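You operate a simulated robot arm through the tools that you are given. There is no shell and no other tool.

The job below is to be done with a simulated robot arm. You get a single attempt, and the scene is never put back.

Task
Sweep the spilt salt into the dustpan and empty it into the white bin.
Fine: use the hand brush; brush and dustpan go back on the side table. Set down upright: hand brush.

The check looks at the end state, three seconds after you hand in, the way a careful person would. Anything else that was tipped, shoved, dropped, spilled or broken makes it a failure.

Robot
A 6-joint arm with a two-finger gripper, fixed in place. Base frame: the origin is on the floor under the middle of its stand, x ahead of it, y to its left, z up. Units: mm, rad, N and s.
It reaches about 1206 mm from its shoulder. Its first joint turns from -2.897 to 2.897 rad. Payload 2.45 kg.
Tool frame: the origin (TCP) lies between the finger pads and is the grasp point; the fingertips stand 20 mm ahead of it; z points along the fingers, y is the line along which they close. The gripper opens to 140 mm; its body begins 168 mm behind the TCP.
Orientation is that of the tool frame in the base frame, as [roll, pitch, yaw] about the fixed x, y, z axes, in that order (R = Rz(yaw) Ry(pitch) Rx(roll)). With the fingers straight down and closing along the base's y, the tool's x points along the base's -x, its y along +y and its z along -z.

Tools
- The arm moves only by the tool send_rows. Its argument "targets" is a list of rows, each an object of numbers (a shift or turn left out is 0, a gripper value left out holds the last): "grip": the opening in per cent of the stroke, from 0 (shut) to 100 (fully open); "tx", "ty", "tz": the shift along the base's x, y, z in units of 500 mm (1.0 is 500 mm); "rx", "ry", "rz": the turn, a rotation vector about the base's x, y, z in units of 90 degrees (1.0 is 90 degrees). In form: [{"grip": .., "tx": .., "ty": .., "tz": .., "rx": .., "ry": .., "rz": ..}, ...]. A call has 1 to 20 rows; each row is the pose to reach, as a shift and turn from the pose commanded when the call began. A call with a number of a shift or a turn outside -1 to 1 is refused whole. Each row takes 0.2 s and may step no farther than 50 mm and 0.15 rad from the row before; otherwise, or with a gripper value out of range, the whole call is refused. Where a pose cannot be reached the arm comes as near as it can. A force on the tool above 40 N (or 10 N above the force at the start of the call, whichever is more), or a blocked arm, ends the call early, and 0.2 s more pass. The fingers move at their own pace (about 45 mm/s each) and stop on an object; they squeeze with about 36 N. The grip force told is the motor's: it shows also when the fingers shut on nothing. Time passes only in rows, and 0.2 s behind the last, so rows that repeat a pose let the fingers close. The reply holds the time, the measured pose of the TCP, the force on the tool along the base axes, the opening and the grip force, in the units named above and with some noise, with the torque about the TCP (base axes, N m) and any sound that the robot's microphone picked up, and new pictures: "pictures" is both (left out), scene, wrist or none.
- Cameras (640 x 400 px; columns grow to the right, rows downward): "scene" is fixed at [400.2, 499.5, 1302.3]; the picture's right is [0.69, 0.73, 0.00], its down [0.72, -0.68, -0.12] and it looks along [-0.09, 0.08, -0.99] (base axes); focal length 266 px, centre (320, 200). "wrist" rides on the gripper at [78, 11, -209] in the tool frame; the picture's right is [-0.14, 0.99, 0.00], its down [-0.92, -0.13, -0.37] and it looks along [-0.37, -0.05, 0.93] (tool axes); focal length 280 px, centre (320, 200). There is no depth. A picture from a camera that has moved, and an enlarged one, comes with that camera's place and axes in the base frame and with its lens.
- enlarge(camera, box): a new picture of the part [left, top, right, bottom] of that camera's present view, enlarged. No time passes.
- job_done(): hands the job in; it is judged then, once.

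Places have to be worked out from the pictures, the camera data and where the tool is seen. Open the gripper and draw the arm clear of the work before you hand the job in, unless the task says otherwise.

The tools are called after "Request:" as a command line: name --argument value ..., lists and objects as JSON in quotes. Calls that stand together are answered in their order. send_rows: Moves the arm, as the interface text tells. Its arguments: {"type":"object","properties":{"targets":{"type":"array","items":{"type":"object","properties":{"grip":{"type":"number"},"tx":{"type":"number"},"ty":{"type":"number"},"tz":{"type":"number"},"rx":{"type":"number"},"ry":{"type":"number"},"rz":{"type":"number"}}}},"pictures":{"type":"string","enum":["both","scene","wrist","none"]}},"required":["targets"]} The other tools are called the same way: enlarge (camera, box) takes an enlarged picture of a part of a camera's view; job_done () hands the job in.

At the start:

```text
clock: 0.0
tcp_pos: [210.8, 476.1, 830.9]
tcp_rot: [-3.141, 0.002, 3.14]
contact_force: [-0.1, -1.7, -0.4]
moment: [0.06, 0.01, 0.0]
finger_gap: 139.9
finger_force: 0.0
```

scene: 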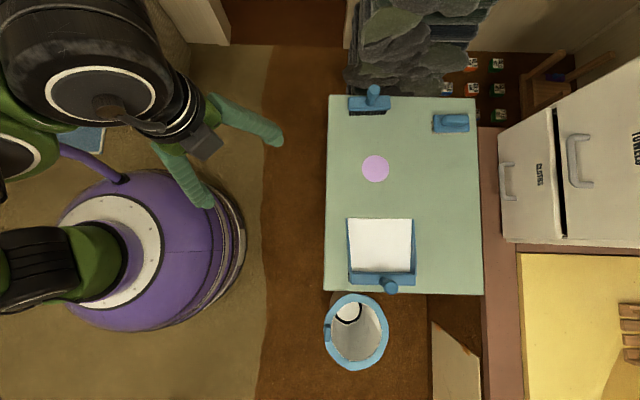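
wrist: 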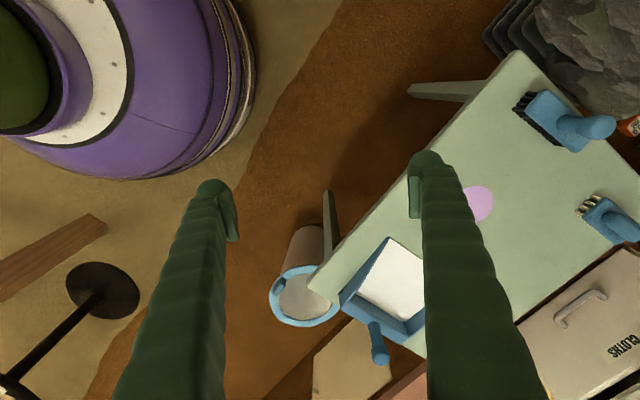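

I'll start by looking closely at the table, the tools and the bin in both cameras.

Request:
enlarge --camera "scene" --box '[310, 70, 500, 190]'

Request:
enlarge --camera "scene" --box '[300, 190, 500, 390]'

Request:
enlarge --camera "wrist" --box '[460, 60, 640, 260]'

Request:
enlarge --camera "wrist" --box '[250, 200, 450, 390]'

```text
3.33 times, centred on (405, 130) of scene
camera zoom: at [400.2, 499.5, 1302.3], right [0.69, 0.73, 0.0], down [0.72, -0.68, -0.12], along [-0.09, 0.08, -0.99], focal length 888 px, centre (37, 433)
```

zoom: 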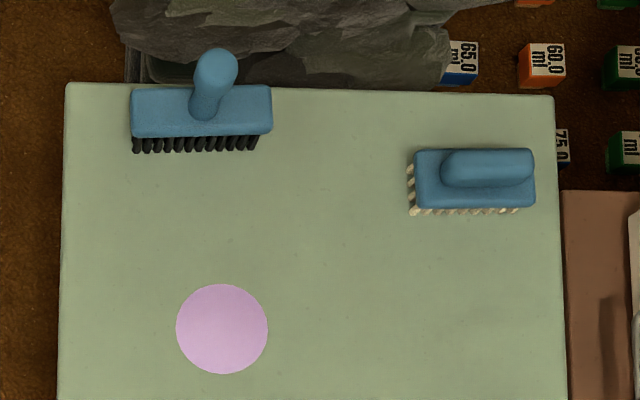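

```text
2.00 times, centred on (400, 290) of scene
camera zoom: at [400.2, 499.5, 1302.3], right [0.69, 0.73, 0.0], down [0.72, -0.68, -0.12], along [-0.09, 0.08, -0.99], focal length 533 px, centre (160, 20)
```

zoom: 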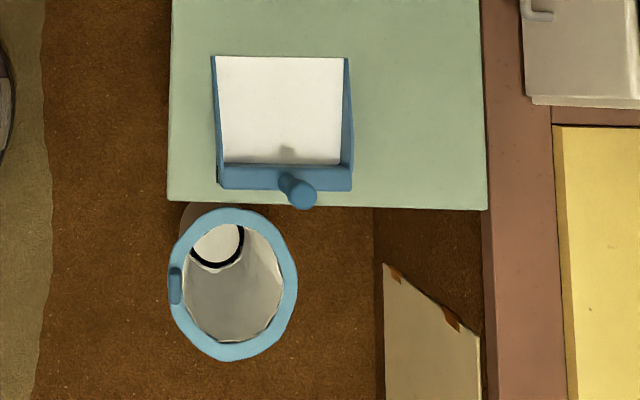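

```text
2.00 times, centred on (550, 160) of wrist
camera zoom: at [133.1, 485.2, 1038.2], right [0.14, 0.99, 0.0], down [0.92, -0.13, 0.37], along [0.37, -0.05, -0.93], focal length 561 px, centre (-140, 280)
```

zoom: 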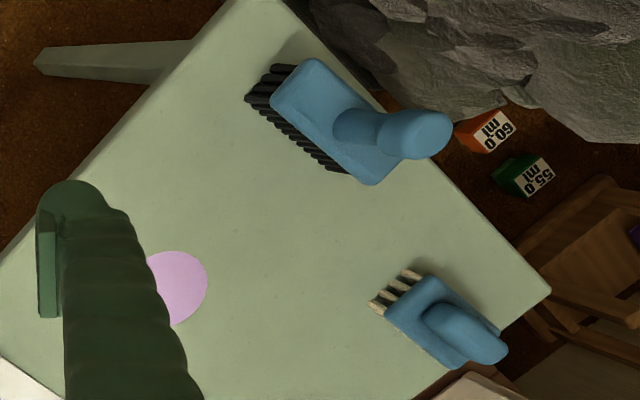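

```text
2.11 times, centred on (350, 295) of wrist
camera zoom: at [133.1, 485.2, 1038.2], right [0.14, 0.99, 0.0], down [0.92, -0.13, 0.37], along [0.37, -0.05, -0.93], focal length 590 px, centre (257, 0)
```

zoom: 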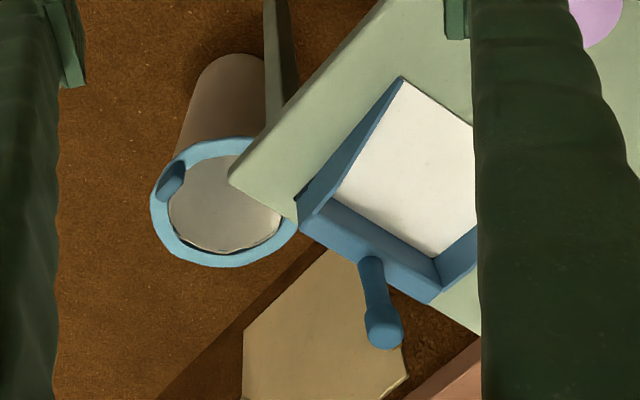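

The table seems to be near z≈567. The black-bristled brush has an upright handle near (231,844), the dustpan handle is near (606,532), and the bin rim is near (731,355,324). I'll zoom in further on the salt, brushes, pan and bin.

Request:
enlarge --camera "scene" --box '[340, 140, 420, 190]'

Request:
enlarge --camera "scene" --box '[335, 75, 415, 125]'

Request:
enlarge --camera "scene" --box '[310, 280, 410, 380]'

Request:
enlarge --camera "scene" --box '[340, 0, 540, 130]'

Request:
enlarge --camera "scene" --box '[340, 210, 420, 300]'

```text
8.00 times, centred on (380, 165) of scene
camera zoom: at [400.2, 499.5, 1302.3], right [0.69, 0.73, 0.0], down [0.72, -0.68, -0.12], along [-0.09, 0.08, -0.99], focal length 2132 px, centre (-160, 480)
```

zoom: 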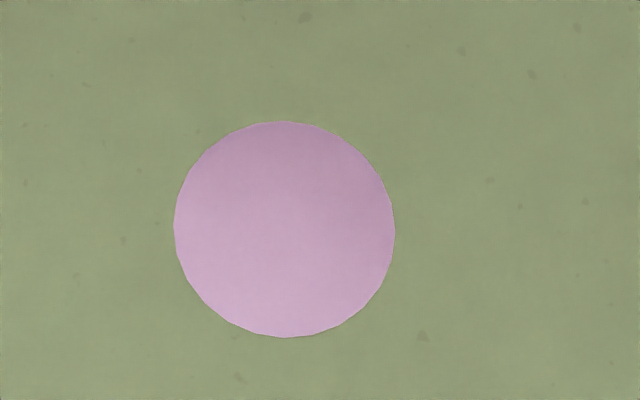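

```text
8.00 times, centred on (375, 100) of scene
camera zoom: at [400.2, 499.5, 1302.3], right [0.69, 0.73, 0.0], down [0.72, -0.68, -0.12], along [-0.09, 0.08, -0.99], focal length 2132 px, centre (-120, 1000)
```

zoom: 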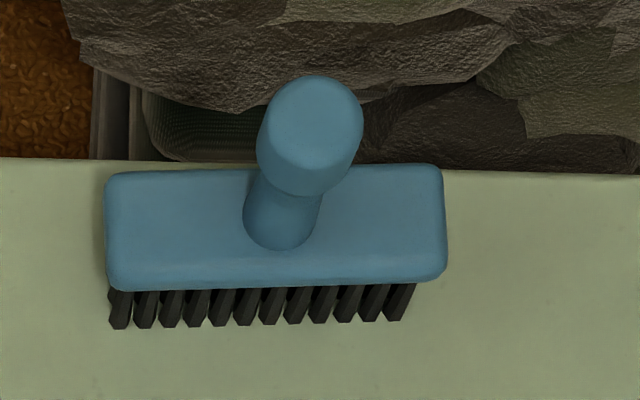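

```text
4.00 times, centred on (360, 330) of scene
camera zoom: at [400.2, 499.5, 1302.3], right [0.69, 0.73, 0.0], down [0.72, -0.68, -0.12], along [-0.09, 0.08, -0.99], focal length 1066 px, centre (160, -320)
```

zoom: 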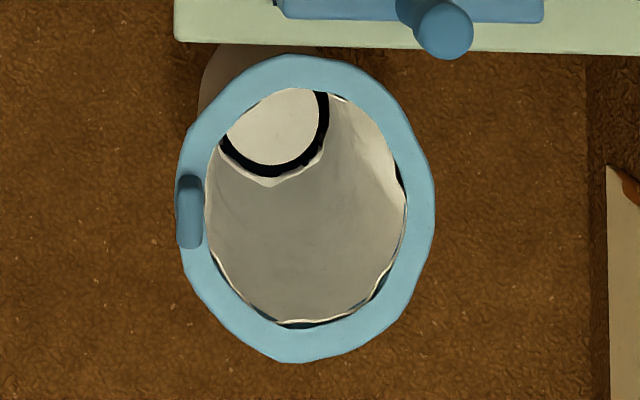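

```text
3.08 times, centred on (440, 65) of scene
camera zoom: at [400.2, 499.5, 1302.3], right [0.69, 0.73, 0.0], down [0.72, -0.68, -0.12], along [-0.09, 0.08, -0.99], focal length 820 px, centre (-49, 615)
```

zoom: 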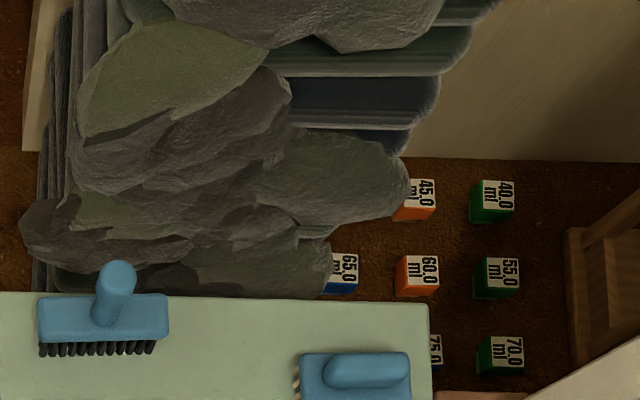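

```text
4.44 times, centred on (380, 255) of scene
camera zoom: at [400.2, 499.5, 1302.3], right [0.69, 0.73, 0.0], down [0.72, -0.68, -0.12], along [-0.09, 0.08, -0.99], focal length 1184 px, centre (53, -44)
```

zoom: 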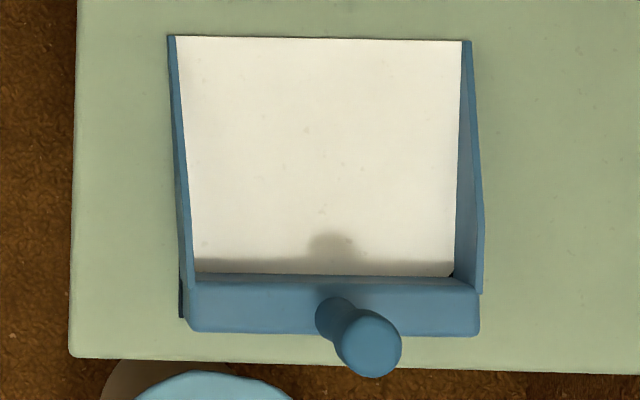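

The salt is a flat lilac disc about 75 mm across, lying between the black hand brush and the pan mouth. The cream-bristled brush is a different brush. I'll turn the gripper 45° to line it up with the table and go look at the hand brush and the rocks behind it.

Request:
send_rows --targets '[{"grip": 60, "tx": -0.009, "ty": 0.078, "tz": -0.004, "rz": 0.0625}, {"tx": -0.018, "ty": 0.155, "tz": -0.008, "rz": 0.125}, {"tx": -0.028, "ty": 0.233, "tz": -0.011, "rz": 0.1875}, {"tx": -0.037, "ty": 0.311, "tz": -0.015, "rz": 0.25}, {"tx": -0.046, "ty": 0.389, "tz": -0.019, "rz": 0.3125}, {"tx": -0.055, "ty": 0.466, "tz": -0.022, "rz": 0.375}, {"tx": -0.065, "ty": 0.544, "tz": -0.026, "rz": 0.4375}, {"tx": -0.074, "ty": 0.622, "tz": -0.03, "rz": 0.5}, {"tx": -0.074, "ty": 0.622, "tz": -0.03, "rz": 0.5}]'

```text
clock: 2.0
tcp_pos: [178.2, 783.8, 818.0]
tcp_rot: [3.141, 0.001, -2.356]
contact_force: [-0.4, 0.1, 0.6]
moment: [0.0, 0.07, 0.01]
finger_gap: 84.0
finger_force: 0.1
camera wrist: at [116.1, 735.4, 1025.3], right [-0.6, 0.8, 0.0], down [0.74, 0.56, 0.37], along [0.29, 0.22, -0.93], focal length 280 px, centre (320, 200)
```

scene: 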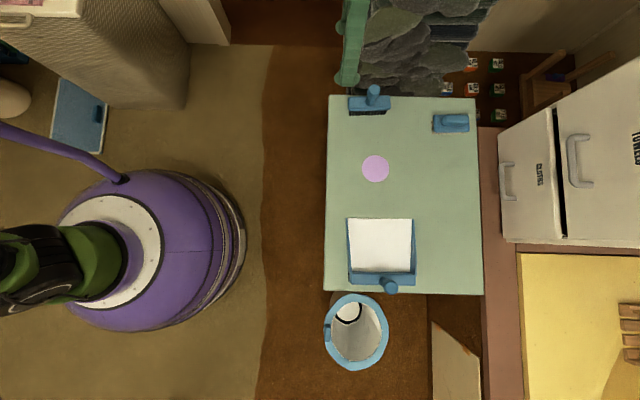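
wrist: 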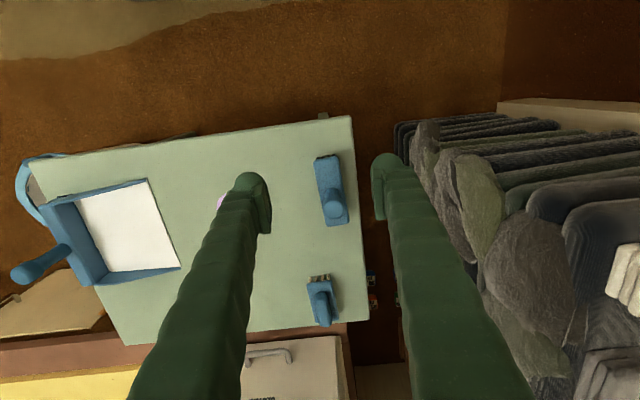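

The rocks stand away from the table edge and lower than the tabletop, so they're out of the way. I'll zoom the wrist view on the hand brush to fix its handle position and size.

Request:
enlarge --camera "wrist" --box '[280, 130, 380, 240]'

Request:
enlarge --camera "wrist" --box '[270, 250, 390, 340]'

Request:
enlarge --camera "wrist" --box '[0, 140, 240, 320]'

```text
3.64 times, centred on (330, 185) of wrist
camera zoom: at [116.1, 735.4, 1025.3], right [-0.6, 0.8, 0.0], down [0.74, 0.56, 0.37], along [0.29, 0.22, -0.93], focal length 1020 px, centre (284, 254)
```

zoom: 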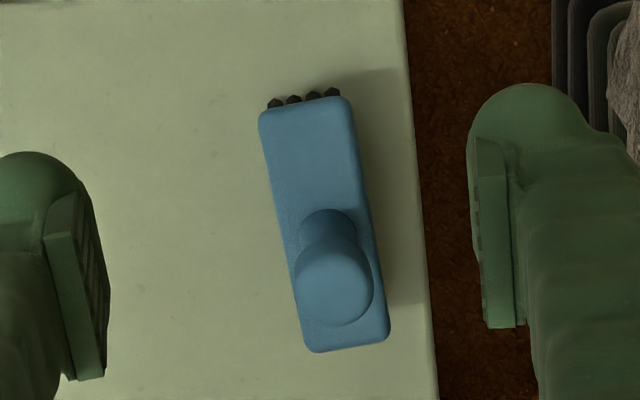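

```text
4.44 times, centred on (330, 295) of wrist
camera zoom: at [116.1, 735.4, 1025.3], right [-0.6, 0.8, 0.0], down [0.74, 0.56, 0.37], along [0.29, 0.22, -0.93], focal length 1246 px, centre (276, -222)
```

zoom: 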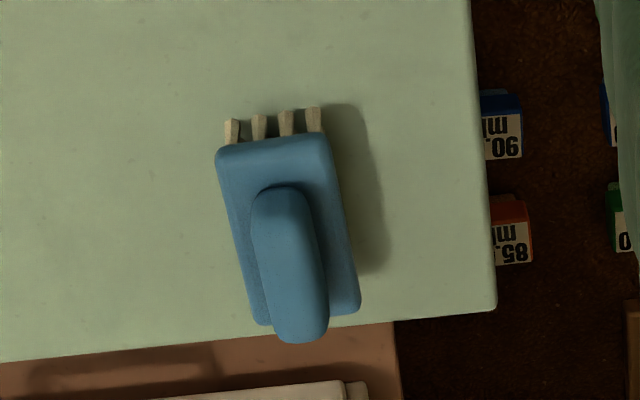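

```text
2.22 times, centred on (120, 230) of wrist
camera zoom: at [116.1, 735.4, 1025.3], right [-0.6, 0.8, 0.0], down [0.74, 0.56, 0.37], along [0.29, 0.22, -0.93], focal length 623 px, centre (764, 133)
```

zoom: 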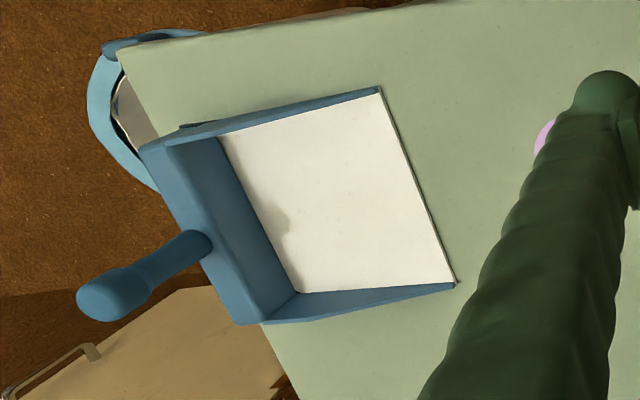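

The brush handle is vertical, with its tip near (229, 851, 650). I'll move to just above it to check how it lines up between the fingers.

Request:
send_rows --targets '[{"tx": 0.025, "ty": 0.032, "tz": -0.03}, {"tx": 0.05, "ty": 0.065, "tz": -0.06}, {"tx": 0.075, "ty": 0.1, "tz": -0.1}, {"tx": 0.103, "ty": 0.134, "tz": -0.15}, {"tx": 0.103, "ty": 0.134, "tz": -0.17}, {"tx": 0.103, "ty": 0.134, "tz": -0.17}]' --pictures "both"

```text
clock: 3.4
tcp_pos: [227.1, 851.3, 729.9]
tcp_rot: [3.141, 0.0, -2.357]
contact_force: [0.1, 0.1, -0.1]
moment: [0.01, -0.01, 0.01]
finger_gap: 84.0
finger_force: 0.1
camera wrist: at [164.7, 803.7, 937.4], right [-0.6, 0.8, 0.0], down [0.74, 0.56, 0.37], along [0.29, 0.22, -0.93], focal length 280 px, centre (320, 200)
```

scene: 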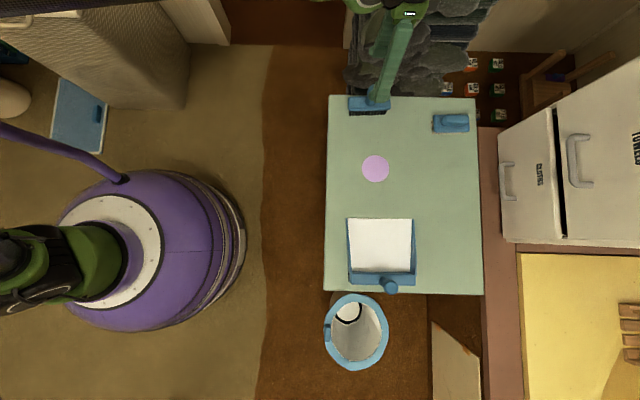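
wrist: 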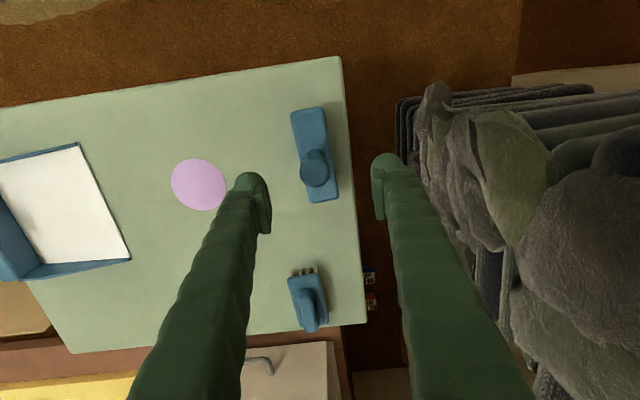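

I'll enlarge the wrist view for a precise reading of the handle tip.

Request:
enlarge --camera "wrist" --box '[270, 90, 370, 220]'

Request:
enlarge --camera "scene" --box '[335, 75, 415, 125]'

```text
3.08 times, centred on (320, 155) of wrist
camera zoom: at [164.7, 803.7, 937.4], right [-0.6, 0.8, 0.0], down [0.74, 0.56, 0.37], along [0.29, 0.22, -0.93], focal length 863 px, centre (320, 338)
```

zoom: 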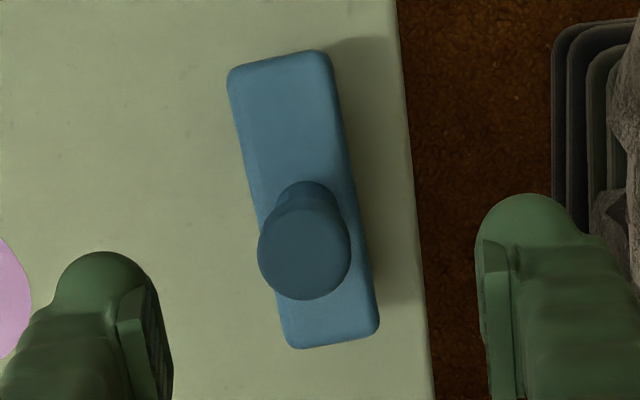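

```text
8.00 times, centred on (375, 100) of scene
camera zoom: at [400.2, 499.5, 1302.3], right [0.69, 0.73, 0.0], down [0.72, -0.68, -0.12], along [-0.09, 0.08, -0.99], focal length 2132 px, centre (-120, 1000)
```

zoom: 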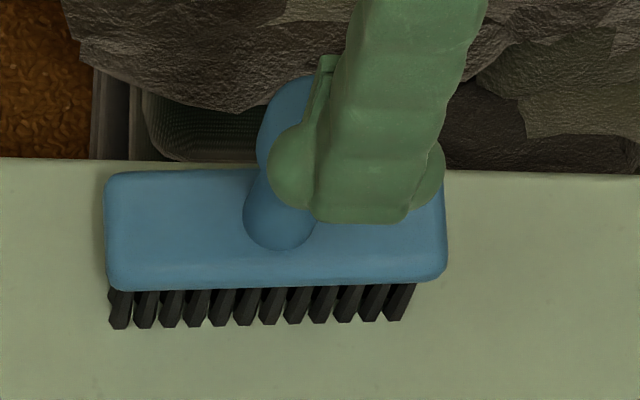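

The handle tip is at about (233, 850.5, 647) and the block top near z≈593. I'll shift +6 mm in x and lower the open fingers around the handle to z≈630, then check.

Request:
send_rows --targets '[{"tx": 0.012, "ty": -0.002, "tz": -0.05}, {"tx": 0.012, "ty": -0.002, "tz": -0.1}, {"tx": 0.012, "ty": -0.002, "tz": -0.15}, {"tx": 0.012, "ty": -0.002, "tz": -0.18}, {"tx": 0.012, "ty": -0.002, "tz": -0.2}, {"tx": 0.012, "ty": -0.002, "tz": -0.2}]'

Request:
enlarge --camera "wrist" --box '[220, 100, 420, 250]'

Request:
enlarge --camera "scene" --box '[325, 65, 425, 125]'

```text
clock: 4.8
tcp_pos: [232.4, 852.6, 630.6]
tcp_rot: [3.14, 0.001, -2.356]
contact_force: [-1.0, 0.2, 0.2]
moment: [0.01, 0.0, 0.0]
finger_gap: 83.9
finger_force: 0.1
camera wrist: at [171.0, 803.8, 837.9], right [-0.6, 0.8, 0.0], down [0.74, 0.56, 0.37], along [0.29, 0.22, -0.93], focal length 280 px, centre (320, 200)
```

scene: 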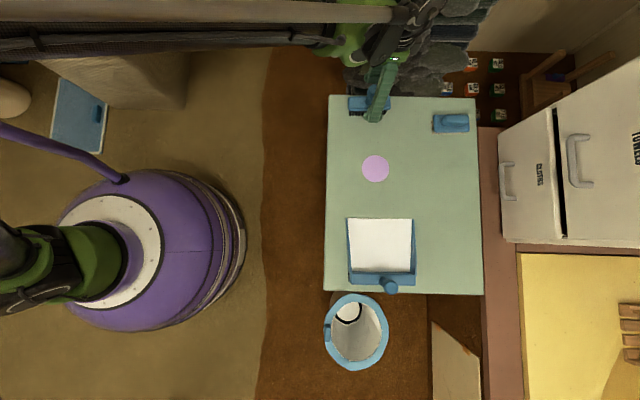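
wrist: 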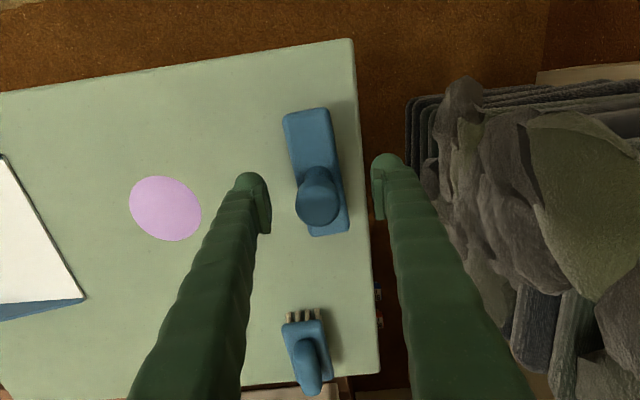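

```text
2.67 times, centred on (320, 175) of wrist
camera zoom: at [171.0, 803.8, 837.9], right [-0.6, 0.8, 0.0], down [0.74, 0.56, 0.37], along [0.29, 0.22, -0.93], focal length 748 px, centre (320, 267)
```

zoom: 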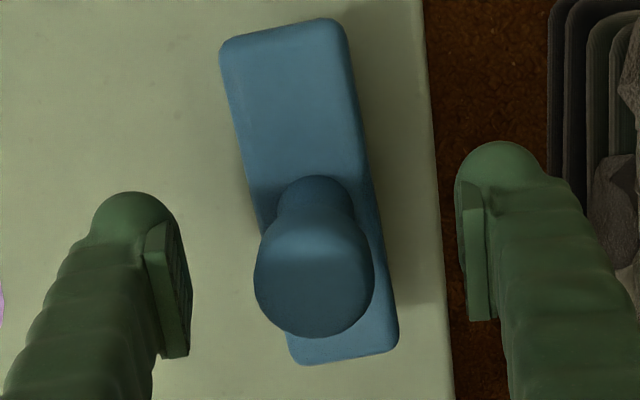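

```text
6.40 times, centred on (375, 95) of scene
camera zoom: at [400.2, 499.5, 1302.3], right [0.69, 0.73, 0.0], down [0.72, -0.68, -0.12], along [-0.09, 0.08, -0.99], focal length 1706 px, centre (-32, 872)
```

zoom: 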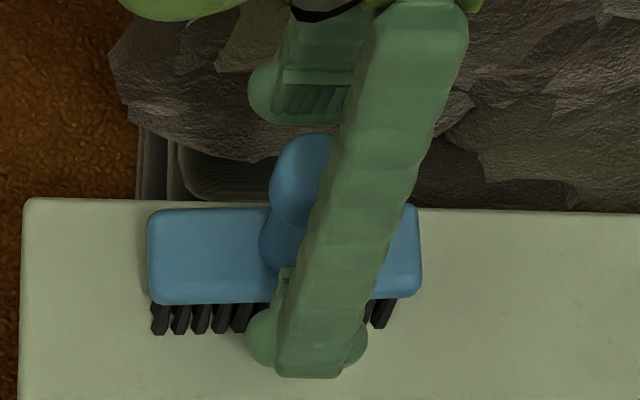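

The handle is within about 3 mm of the grasp point and the tips clear the block, so I close the fingers on the knob.

Request:
send_rows --targets '[{"grip": 60, "tx": 0.002, "ty": -0.004, "tz": -0.004}, {"grip": 15, "tx": 0.002, "ty": -0.004, "tz": -0.004}, {"grip": 10, "tx": 0.002, "ty": -0.004, "tz": -0.004}, {"grip": 0, "tx": 0.002, "ty": -0.004, "tz": -0.004}, {"grip": 0, "tx": 0.002, "ty": -0.004, "tz": -0.004}, {"grip": 0, "tx": 0.002, "ty": -0.004, "tz": -0.004}, {"grip": 0, "tx": 0.002, "ty": -0.004, "tz": -0.004}]'

Request:
enlarge --camera "wrist" --box '[220, 100, 420, 250]'

Request:
enlarge --camera "scene" --box '[325, 65, 425, 125]'

```text
clock: 6.4
tcp_pos: [234.7, 851.6, 627.5]
tcp_rot: [3.141, -0.001, -2.356]
contact_force: [0.0, -0.9, 0.2]
moment: [0.0, 0.0, 0.01]
finger_gap: 27.8
finger_force: 36.0
camera wrist: at [171.7, 801.7, 835.9], right [-0.6, 0.8, 0.0], down [0.74, 0.56, 0.37], along [0.29, 0.22, -0.93], focal length 280 px, centre (320, 200)
```

scene: 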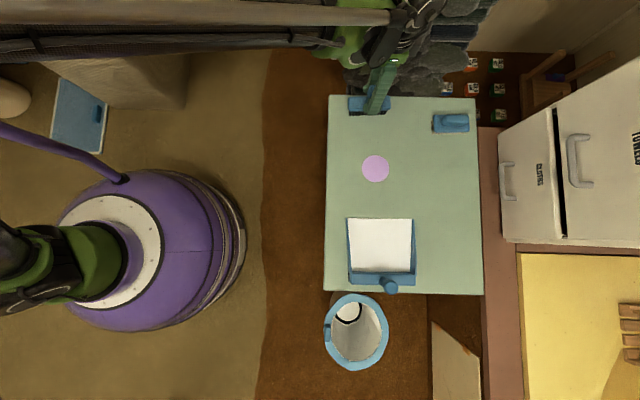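
wrist: 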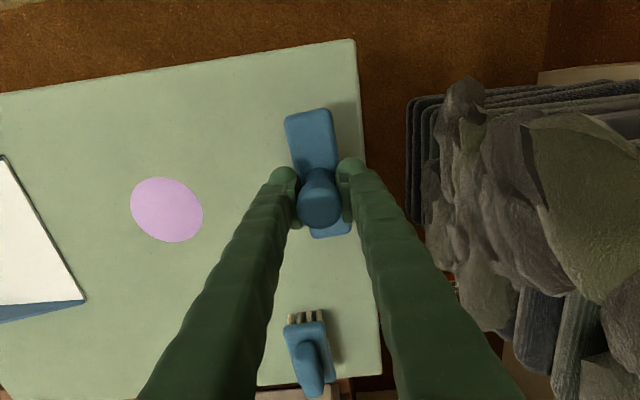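

```text
2.67 times, centred on (320, 175) of wrist
camera zoom: at [171.7, 801.7, 835.9], right [-0.6, 0.8, 0.0], down [0.74, 0.56, 0.37], along [0.29, 0.22, -0.93], focal length 748 px, centre (320, 267)
```

zoom: 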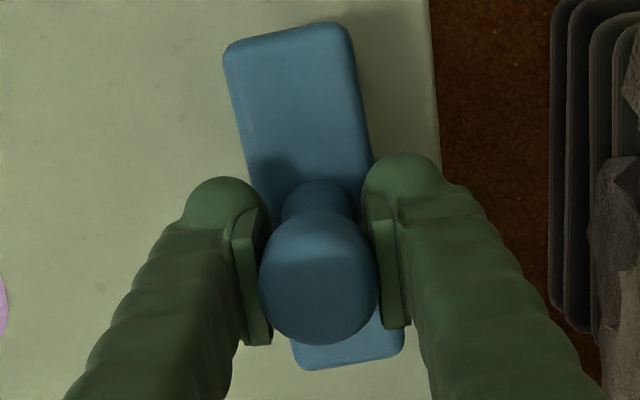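

```text
6.40 times, centred on (375, 95) of scene
camera zoom: at [400.2, 499.5, 1302.3], right [0.69, 0.73, 0.0], down [0.72, -0.68, -0.12], along [-0.09, 0.08, -0.99], focal length 1706 px, centre (-32, 872)
```

zoom: 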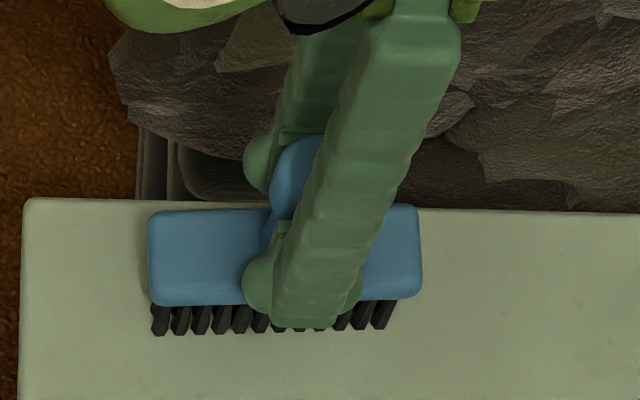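

The brush is held with a 27.8 mm gap at 36 N. The salt centre comes out at about (377, 741, table z≈548) with a 40 mm radius, and the pan mouth centre at (489, 649), facing the salt. I'll lift the brush 20 mm and move it behind the salt, centred on it and square to the pan.

Request:
send_rows --targets '[{"grip": 0, "tz": 0.02}, {"tz": 0.04}, {"tx": 0.03, "ty": -0.012, "tz": 0.04, "rz": -0.005}, {"tx": 0.06, "ty": -0.024, "tz": 0.04, "rz": -0.01}, {"tx": 0.09, "ty": -0.036, "tz": 0.04, "rz": -0.015}, {"tx": 0.12, "ty": -0.048, "tz": 0.04, "rz": -0.02}, {"tx": 0.12, "ty": -0.048, "tz": 0.04, "rz": -0.02}]'

Request:
enlarge --camera "scene" --box '[320, 80, 440, 190]'

Request:
enlarge --camera "wrist" --box '[140, 60, 400, 260]'

```text
clock: 8.0
tcp_pos: [291.1, 825.7, 647.9]
tcp_rot: [-3.141, 0.0, -2.387]
contact_force: [-0.3, 1.0, 0.0]
moment: [0.01, 0.0, 0.01]
finger_gap: 27.4
finger_force: 36.1
camera wrist: at [227.2, 779.6, 855.9], right [-0.58, 0.82, 0.0], down [0.76, 0.54, 0.37], along [0.3, 0.21, -0.93], focal length 280 px, centre (320, 200)
```

scene: 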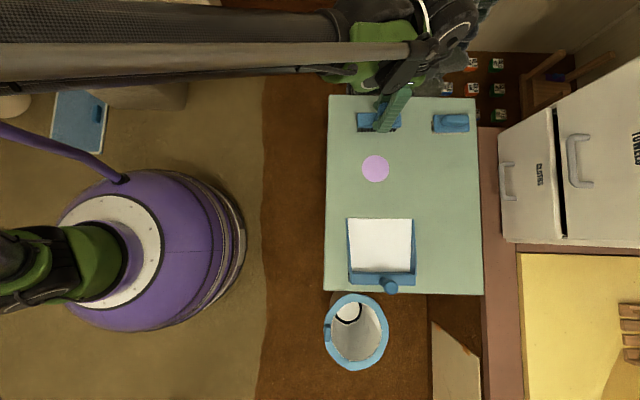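
wrist: 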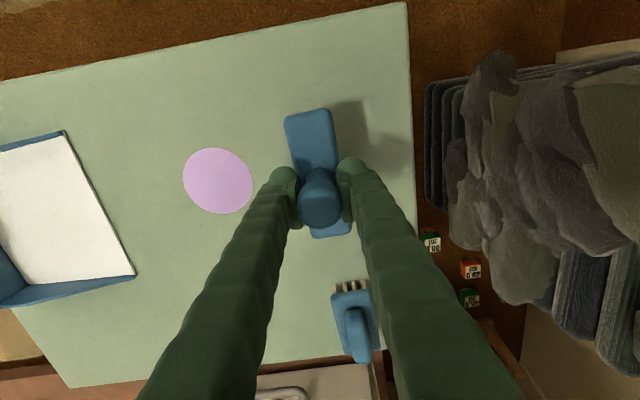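

```text
3.64 times, centred on (380, 135) of scene
camera zoom: at [400.2, 499.5, 1302.3], right [0.69, 0.73, 0.0], down [0.72, -0.68, -0.12], along [-0.09, 0.08, -0.99], focal length 969 px, centre (102, 436)
```

zoom: 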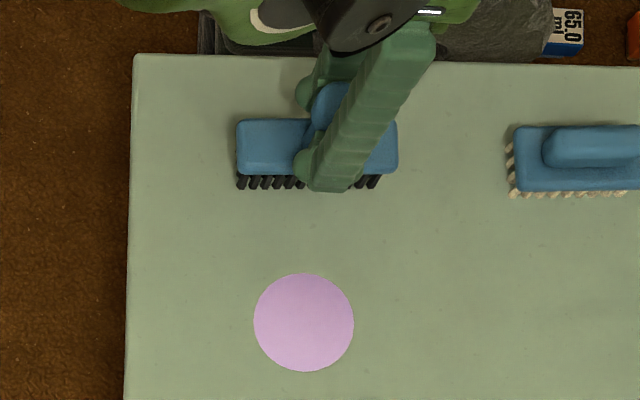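

```text
2.00 times, centred on (270, 160) of wrist
camera zoom: at [227.2, 779.6, 855.9], right [-0.58, 0.82, 0.0], down [0.76, 0.54, 0.37], along [0.3, 0.21, -0.93], focal length 561 px, centre (420, 280)
```

zoom: 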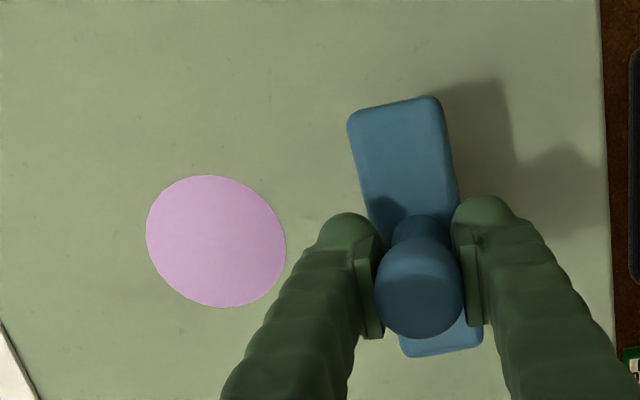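

The brush is up and centred on the salt's line, about 116 mm behind the salt centre. I'll lower it back to table height and begin sweeping slowly toward the pan, checking how the salt reacts.

Request:
send_rows --targets '[{"tz": -0.02}, {"tz": -0.034}, {"tz": -0.04}, {"tz": -0.041}, {"tx": 0.0215, "ty": -0.0209, "tz": -0.041}, {"tx": 0.043, "ty": -0.0418, "tz": -0.041}, {"tx": 0.0645, "ty": -0.0627, "tz": -0.041}, {"tx": 0.086, "ty": -0.0836, "tz": -0.041}, {"tx": 0.1075, "ty": -0.1045, "tz": -0.041}]'

Request:
enlarge --camera "scene" --box '[320, 110, 440, 220]'

Request:
enlarge --camera "wrist" --box '[140, 60, 400, 260]'

```text
clock: 10.0
tcp_pos: [345.9, 775.6, 628.5]
tcp_rot: [3.14, 0.001, -2.385]
contact_force: [-11.7, 13.3, 36.4]
moment: [0.21, 0.92, 0.01]
finger_gap: 28.3
finger_force: 36.0
camera wrist: at [280.7, 728.1, 835.9], right [-0.58, 0.82, 0.0], down [0.76, 0.54, 0.37], along [0.3, 0.22, -0.93], focal length 280 px, centre (320, 200)
```

scene: 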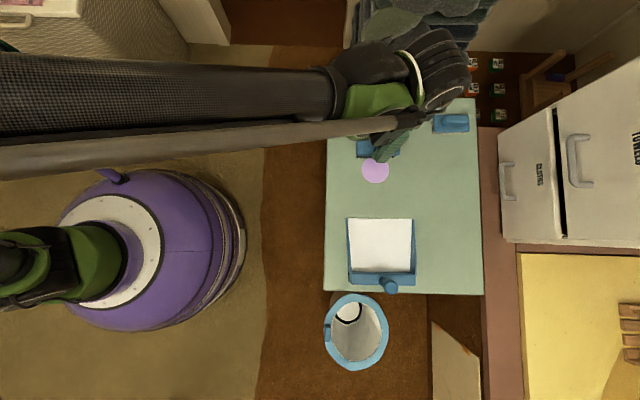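
wrist: 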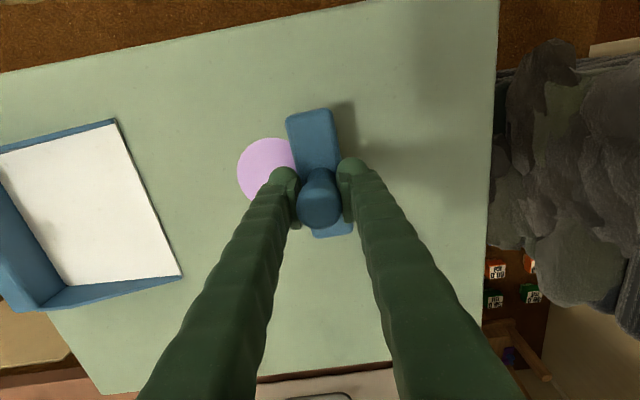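

```text
3.64 times, centred on (380, 165) of scene
camera zoom: at [400.2, 499.5, 1302.3], right [0.69, 0.73, 0.0], down [0.72, -0.68, -0.12], along [-0.09, 0.08, -0.99], focal length 969 px, centre (102, 327)
```

zoom: 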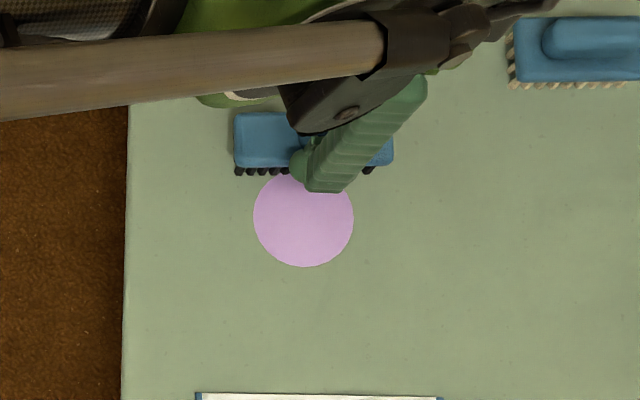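

```text
2.00 times, centred on (270, 160) of wrist
camera zoom: at [280.7, 728.1, 835.9], right [-0.58, 0.82, 0.0], down [0.76, 0.54, 0.37], along [0.3, 0.22, -0.93], focal length 561 px, centre (420, 280)
```

zoom: 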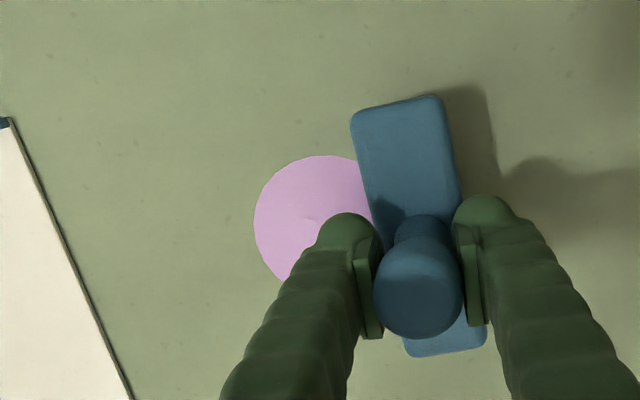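

The brush is pressing at about 36 N, which is too close to the limit, so I'll ease it up about 1 mm before continuing. The leading edge has just reached the salt.

Request:
send_rows --targets '[{"tz": 0.0016}, {"tz": 0.0016}]' --pictures "none"

```text
clock: 10.6
tcp_pos: [345.8, 773.2, 628.0]
tcp_rot: [-3.141, 0.002, -2.387]
contact_force: [-5.7, 3.3, 11.3]
moment: [0.2, 0.21, -0.05]
finger_gap: 28.1
finger_force: 35.9
```

The vertical load is now about 11 N. I'll sweep another 40 mm and look at the salt.

Request:
send_rows --targets '[{"tx": 0.0143, "ty": -0.0139}, {"tx": 0.0287, "ty": -0.0279}, {"tx": 0.043, "ty": -0.0418}, {"tx": 0.0574, "ty": -0.0558}]'

Request:
enlarge --camera "scene" --box '[320, 110, 440, 220]'

Request:
enlarge --camera "wrist" --box '[140, 60, 400, 260]'

```text
clock: 11.6
tcp_pos: [374.7, 745.5, 628.4]
tcp_rot: [3.141, 0.0, -2.388]
contact_force: [-0.4, 0.1, -0.3]
moment: [0.04, 0.02, -0.02]
finger_gap: 28.3
finger_force: 36.2
camera wrist: at [310.0, 699.5, 836.8], right [-0.58, 0.82, 0.0], down [0.76, 0.54, 0.37], along [0.3, 0.21, -0.93], focal length 280 px, centre (320, 200)
```

scene: 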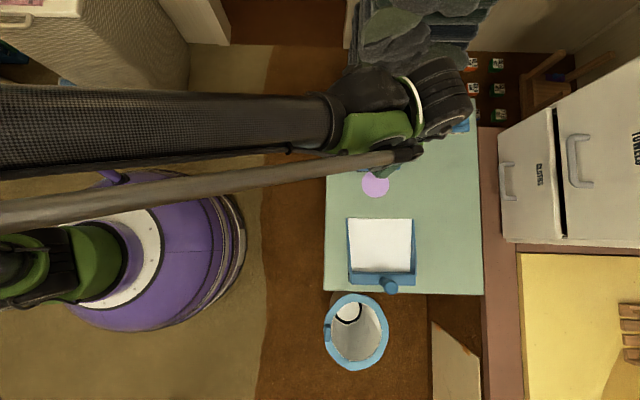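
wrist: 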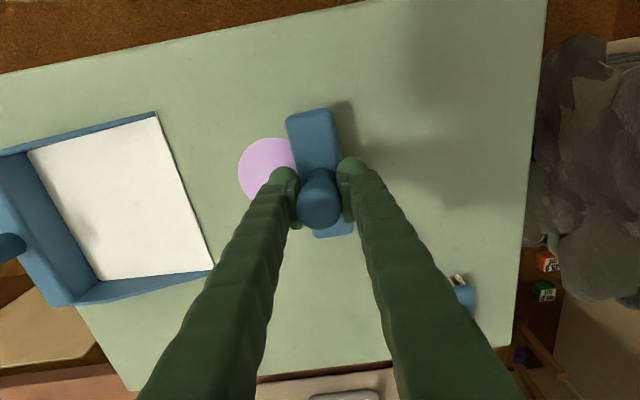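

```text
3.64 times, centred on (380, 165) of scene
camera zoom: at [400.2, 499.5, 1302.3], right [0.69, 0.73, 0.0], down [0.72, -0.68, -0.12], along [-0.09, 0.08, -0.99], focal length 969 px, centre (102, 327)
```

zoom: 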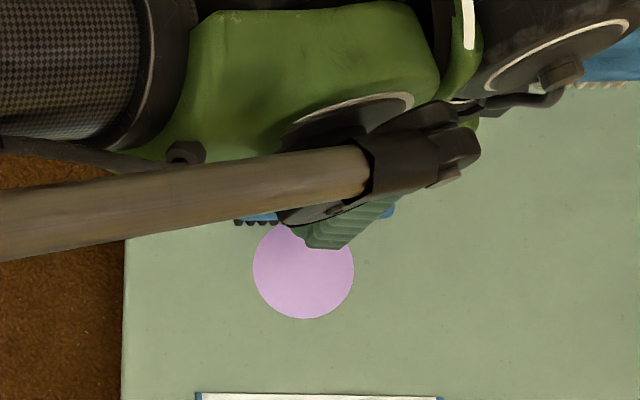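

```text
2.00 times, centred on (270, 160) of wrist
camera zoom: at [310.0, 699.5, 836.8], right [-0.58, 0.82, 0.0], down [0.76, 0.54, 0.37], along [0.3, 0.21, -0.93], focal length 561 px, centre (420, 280)
```

zoom: 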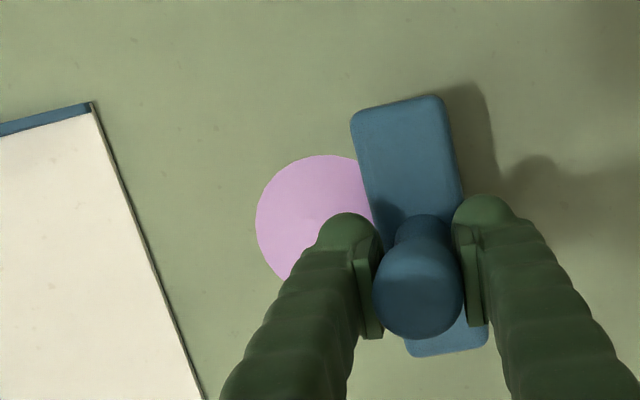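

The salt slides along as one patch in front of the bristles, and the pan hasn't moved. I'll continue about 55 mm until the salt's front edge is at the pan lip, with a hair more down pressure.

Request:
send_rows --targets '[{"tz": -0.0006}, {"tx": 0.0143, "ty": -0.0139, "tz": -0.0006}, {"tx": 0.0287, "ty": -0.0279, "tz": -0.0006}, {"tx": 0.043, "ty": -0.0418, "tz": -0.0006}, {"tx": 0.0574, "ty": -0.0558, "tz": -0.0006}, {"tx": 0.0717, "ty": -0.0697, "tz": -0.0006}, {"tx": 0.0789, "ty": -0.0767, "tz": -0.0006}]'

Request:
enlarge --camera "scene" --box '[320, 150, 440, 300]'

Request:
enlarge --camera "wrist" --box '[100, 60, 380, 280]'

```text
clock: 13.2
tcp_pos: [413.5, 707.5, 627.9]
tcp_rot: [3.141, -0.001, -2.388]
contact_force: [-0.3, -0.2, -0.8]
moment: [-0.02, -0.01, 0.03]
finger_gap: 27.7
finger_force: 36.1
camera wrist: at [350.0, 662.0, 836.0], right [-0.58, 0.82, 0.0], down [0.76, 0.54, 0.37], along [0.3, 0.21, -0.93], focal length 280 px, centre (320, 200)
```

scene: 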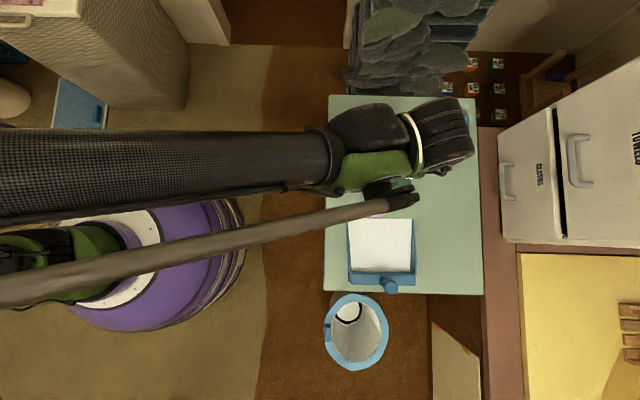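
wrist: 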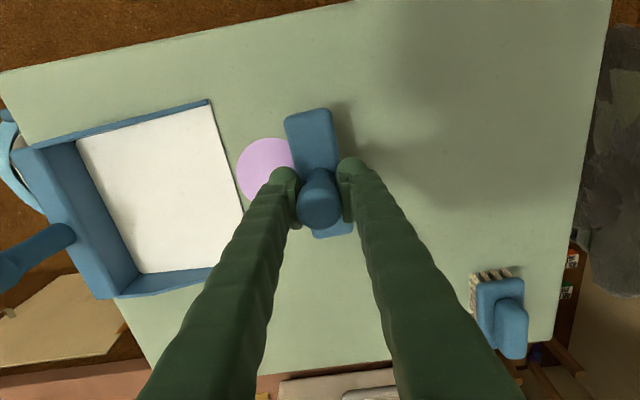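

```text
2.67 times, centred on (380, 225) of scene
camera zoom: at [400.2, 499.5, 1302.3], right [0.69, 0.73, 0.0], down [0.72, -0.68, -0.12], along [-0.09, 0.08, -0.99], focal length 711 px, centre (160, 133)
```

zoom: 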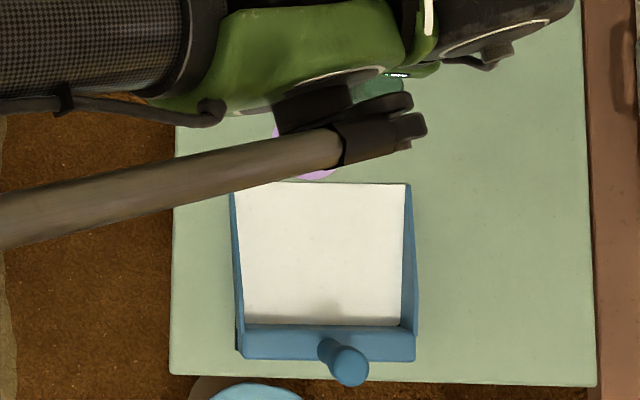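

```text
1.82 times, centred on (240, 170) of wrist
camera zoom: at [350.0, 662.0, 836.0], right [-0.58, 0.82, 0.0], down [0.76, 0.54, 0.37], along [0.3, 0.21, -0.93], focal length 510 px, centre (466, 254)
```

zoom: 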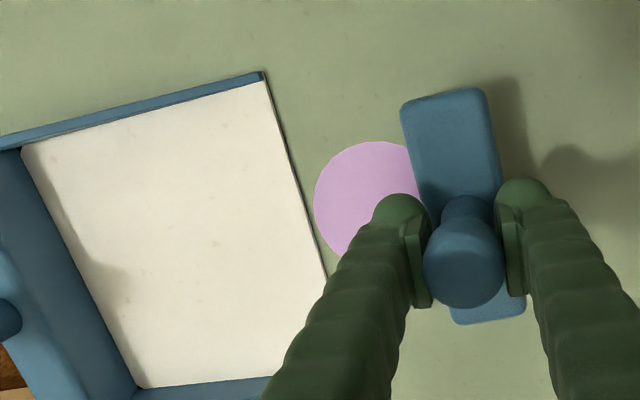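

The salt's front edge is just at the pan lip. I'll push 20 mm further in small steps and check whether it passes over the lip and whether the pan stays put.

Request:
send_rows --targets '[{"tx": 0.0072, "ty": -0.007}, {"tx": 0.0143, "ty": -0.0139}, {"tx": 0.0215, "ty": -0.0209}, {"tx": 0.0287, "ty": -0.0279}]'

Request:
enlarge --camera "scene" --box '[320, 150, 440, 300]'

Request:
enlarge --camera "wrist" --box '[100, 60, 380, 280]'

```text
clock: 14.2
tcp_pos: [429.0, 693.1, 627.9]
tcp_rot: [-3.14, 0.0, -2.39]
contact_force: [0.0, 0.4, -0.6]
moment: [-0.02, 0.02, 0.01]
finger_gap: 27.9
finger_force: 35.5
camera wrist: at [365.0, 647.1, 835.8], right [-0.58, 0.82, 0.0], down [0.76, 0.54, 0.37], along [0.3, 0.21, -0.93], focal length 280 px, centre (320, 200)
```

scene: 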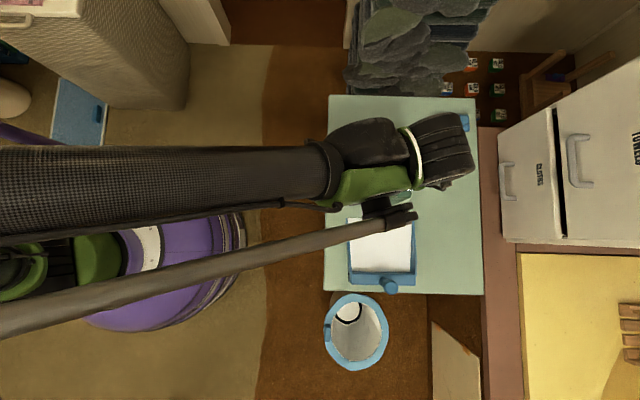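
wrist: 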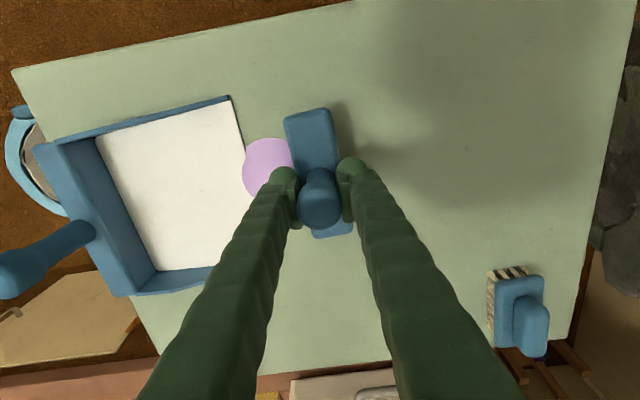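

```text
2.67 times, centred on (380, 225) of scene
camera zoom: at [400.2, 499.5, 1302.3], right [0.69, 0.73, 0.0], down [0.72, -0.68, -0.12], along [-0.09, 0.08, -0.99], focal length 711 px, centre (160, 133)
```

zoom: 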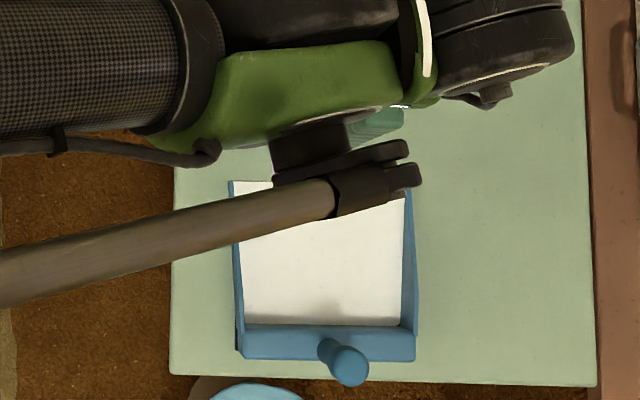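

```text
1.82 times, centred on (240, 170) of wrist
camera zoom: at [365.0, 647.1, 835.8], right [-0.58, 0.82, 0.0], down [0.76, 0.54, 0.37], along [0.3, 0.21, -0.93], focal length 510 px, centre (466, 254)
```

zoom: 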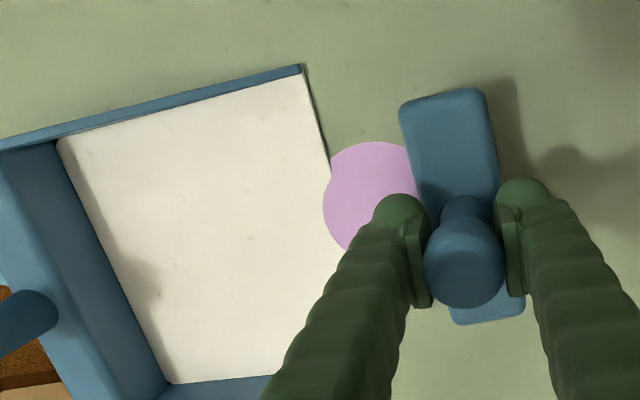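

The salt edge is riding over the lip with no force and the pan hasn't moved. I'll push another 25 mm.

Request:
send_rows --targets '[{"tx": 0.0072, "ty": -0.007}, {"tx": 0.0143, "ty": -0.0139}, {"tx": 0.0215, "ty": -0.0209}, {"tx": 0.0287, "ty": -0.0279}, {"tx": 0.0358, "ty": -0.0348}]'

Request:
enlarge --camera "scene" --box '[320, 150, 440, 300]'

Request:
enlarge --camera "wrist" --box '[100, 60, 380, 280]'

```text
clock: 15.4
tcp_pos: [445.2, 677.1, 627.4]
tcp_rot: [3.142, -0.002, -2.389]
contact_force: [1.3, -0.6, -1.3]
moment: [0.06, 0.01, -0.03]
finger_gap: 27.9
finger_force: 36.1
camera wrist: at [381.6, 630.5, 835.8], right [-0.58, 0.82, 0.0], down [0.76, 0.54, 0.37], along [0.3, 0.21, -0.93], focal length 280 px, centre (320, 200)
```

scene: 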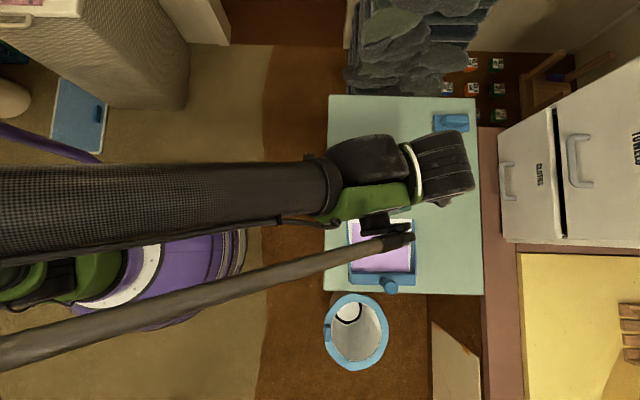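
wrist: 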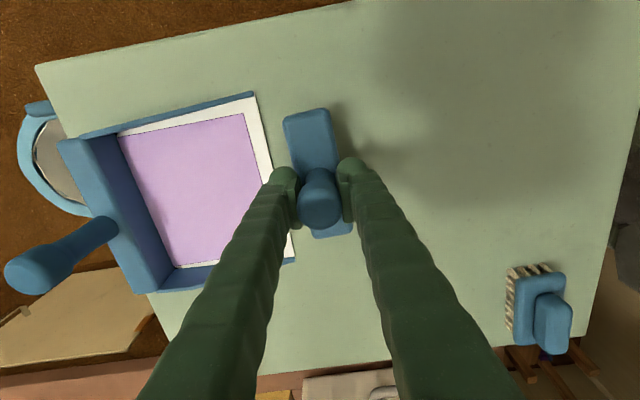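

```text
2.67 times, centred on (380, 225) of scene
camera zoom: at [400.2, 499.5, 1302.3], right [0.69, 0.73, 0.0], down [0.72, -0.68, -0.12], along [-0.09, 0.08, -0.99], focal length 711 px, centre (160, 133)
```

zoom: 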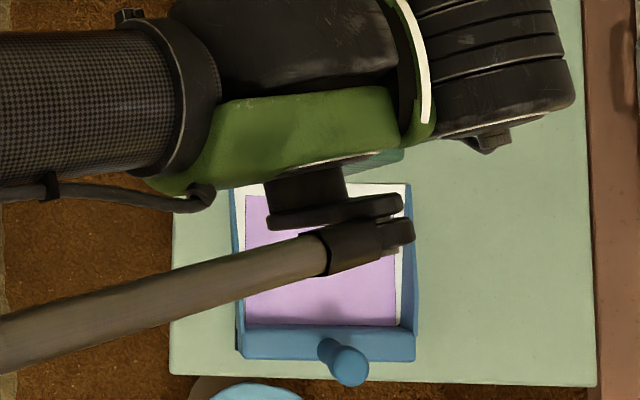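

```text
1.82 times, centred on (240, 170) of wrist
camera zoom: at [381.6, 630.5, 835.8], right [-0.58, 0.82, 0.0], down [0.76, 0.54, 0.37], along [0.3, 0.21, -0.93], focal length 510 px, centre (466, 254)
```

zoom: 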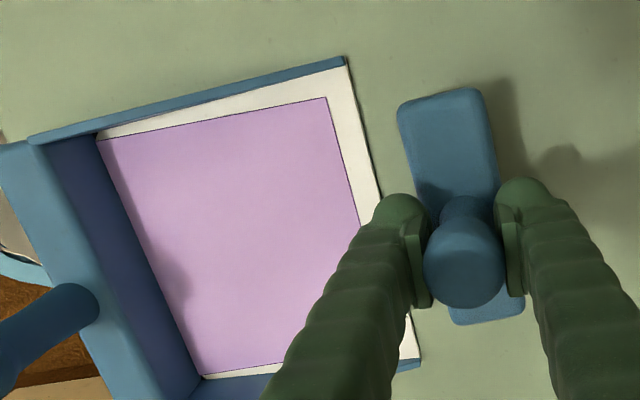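

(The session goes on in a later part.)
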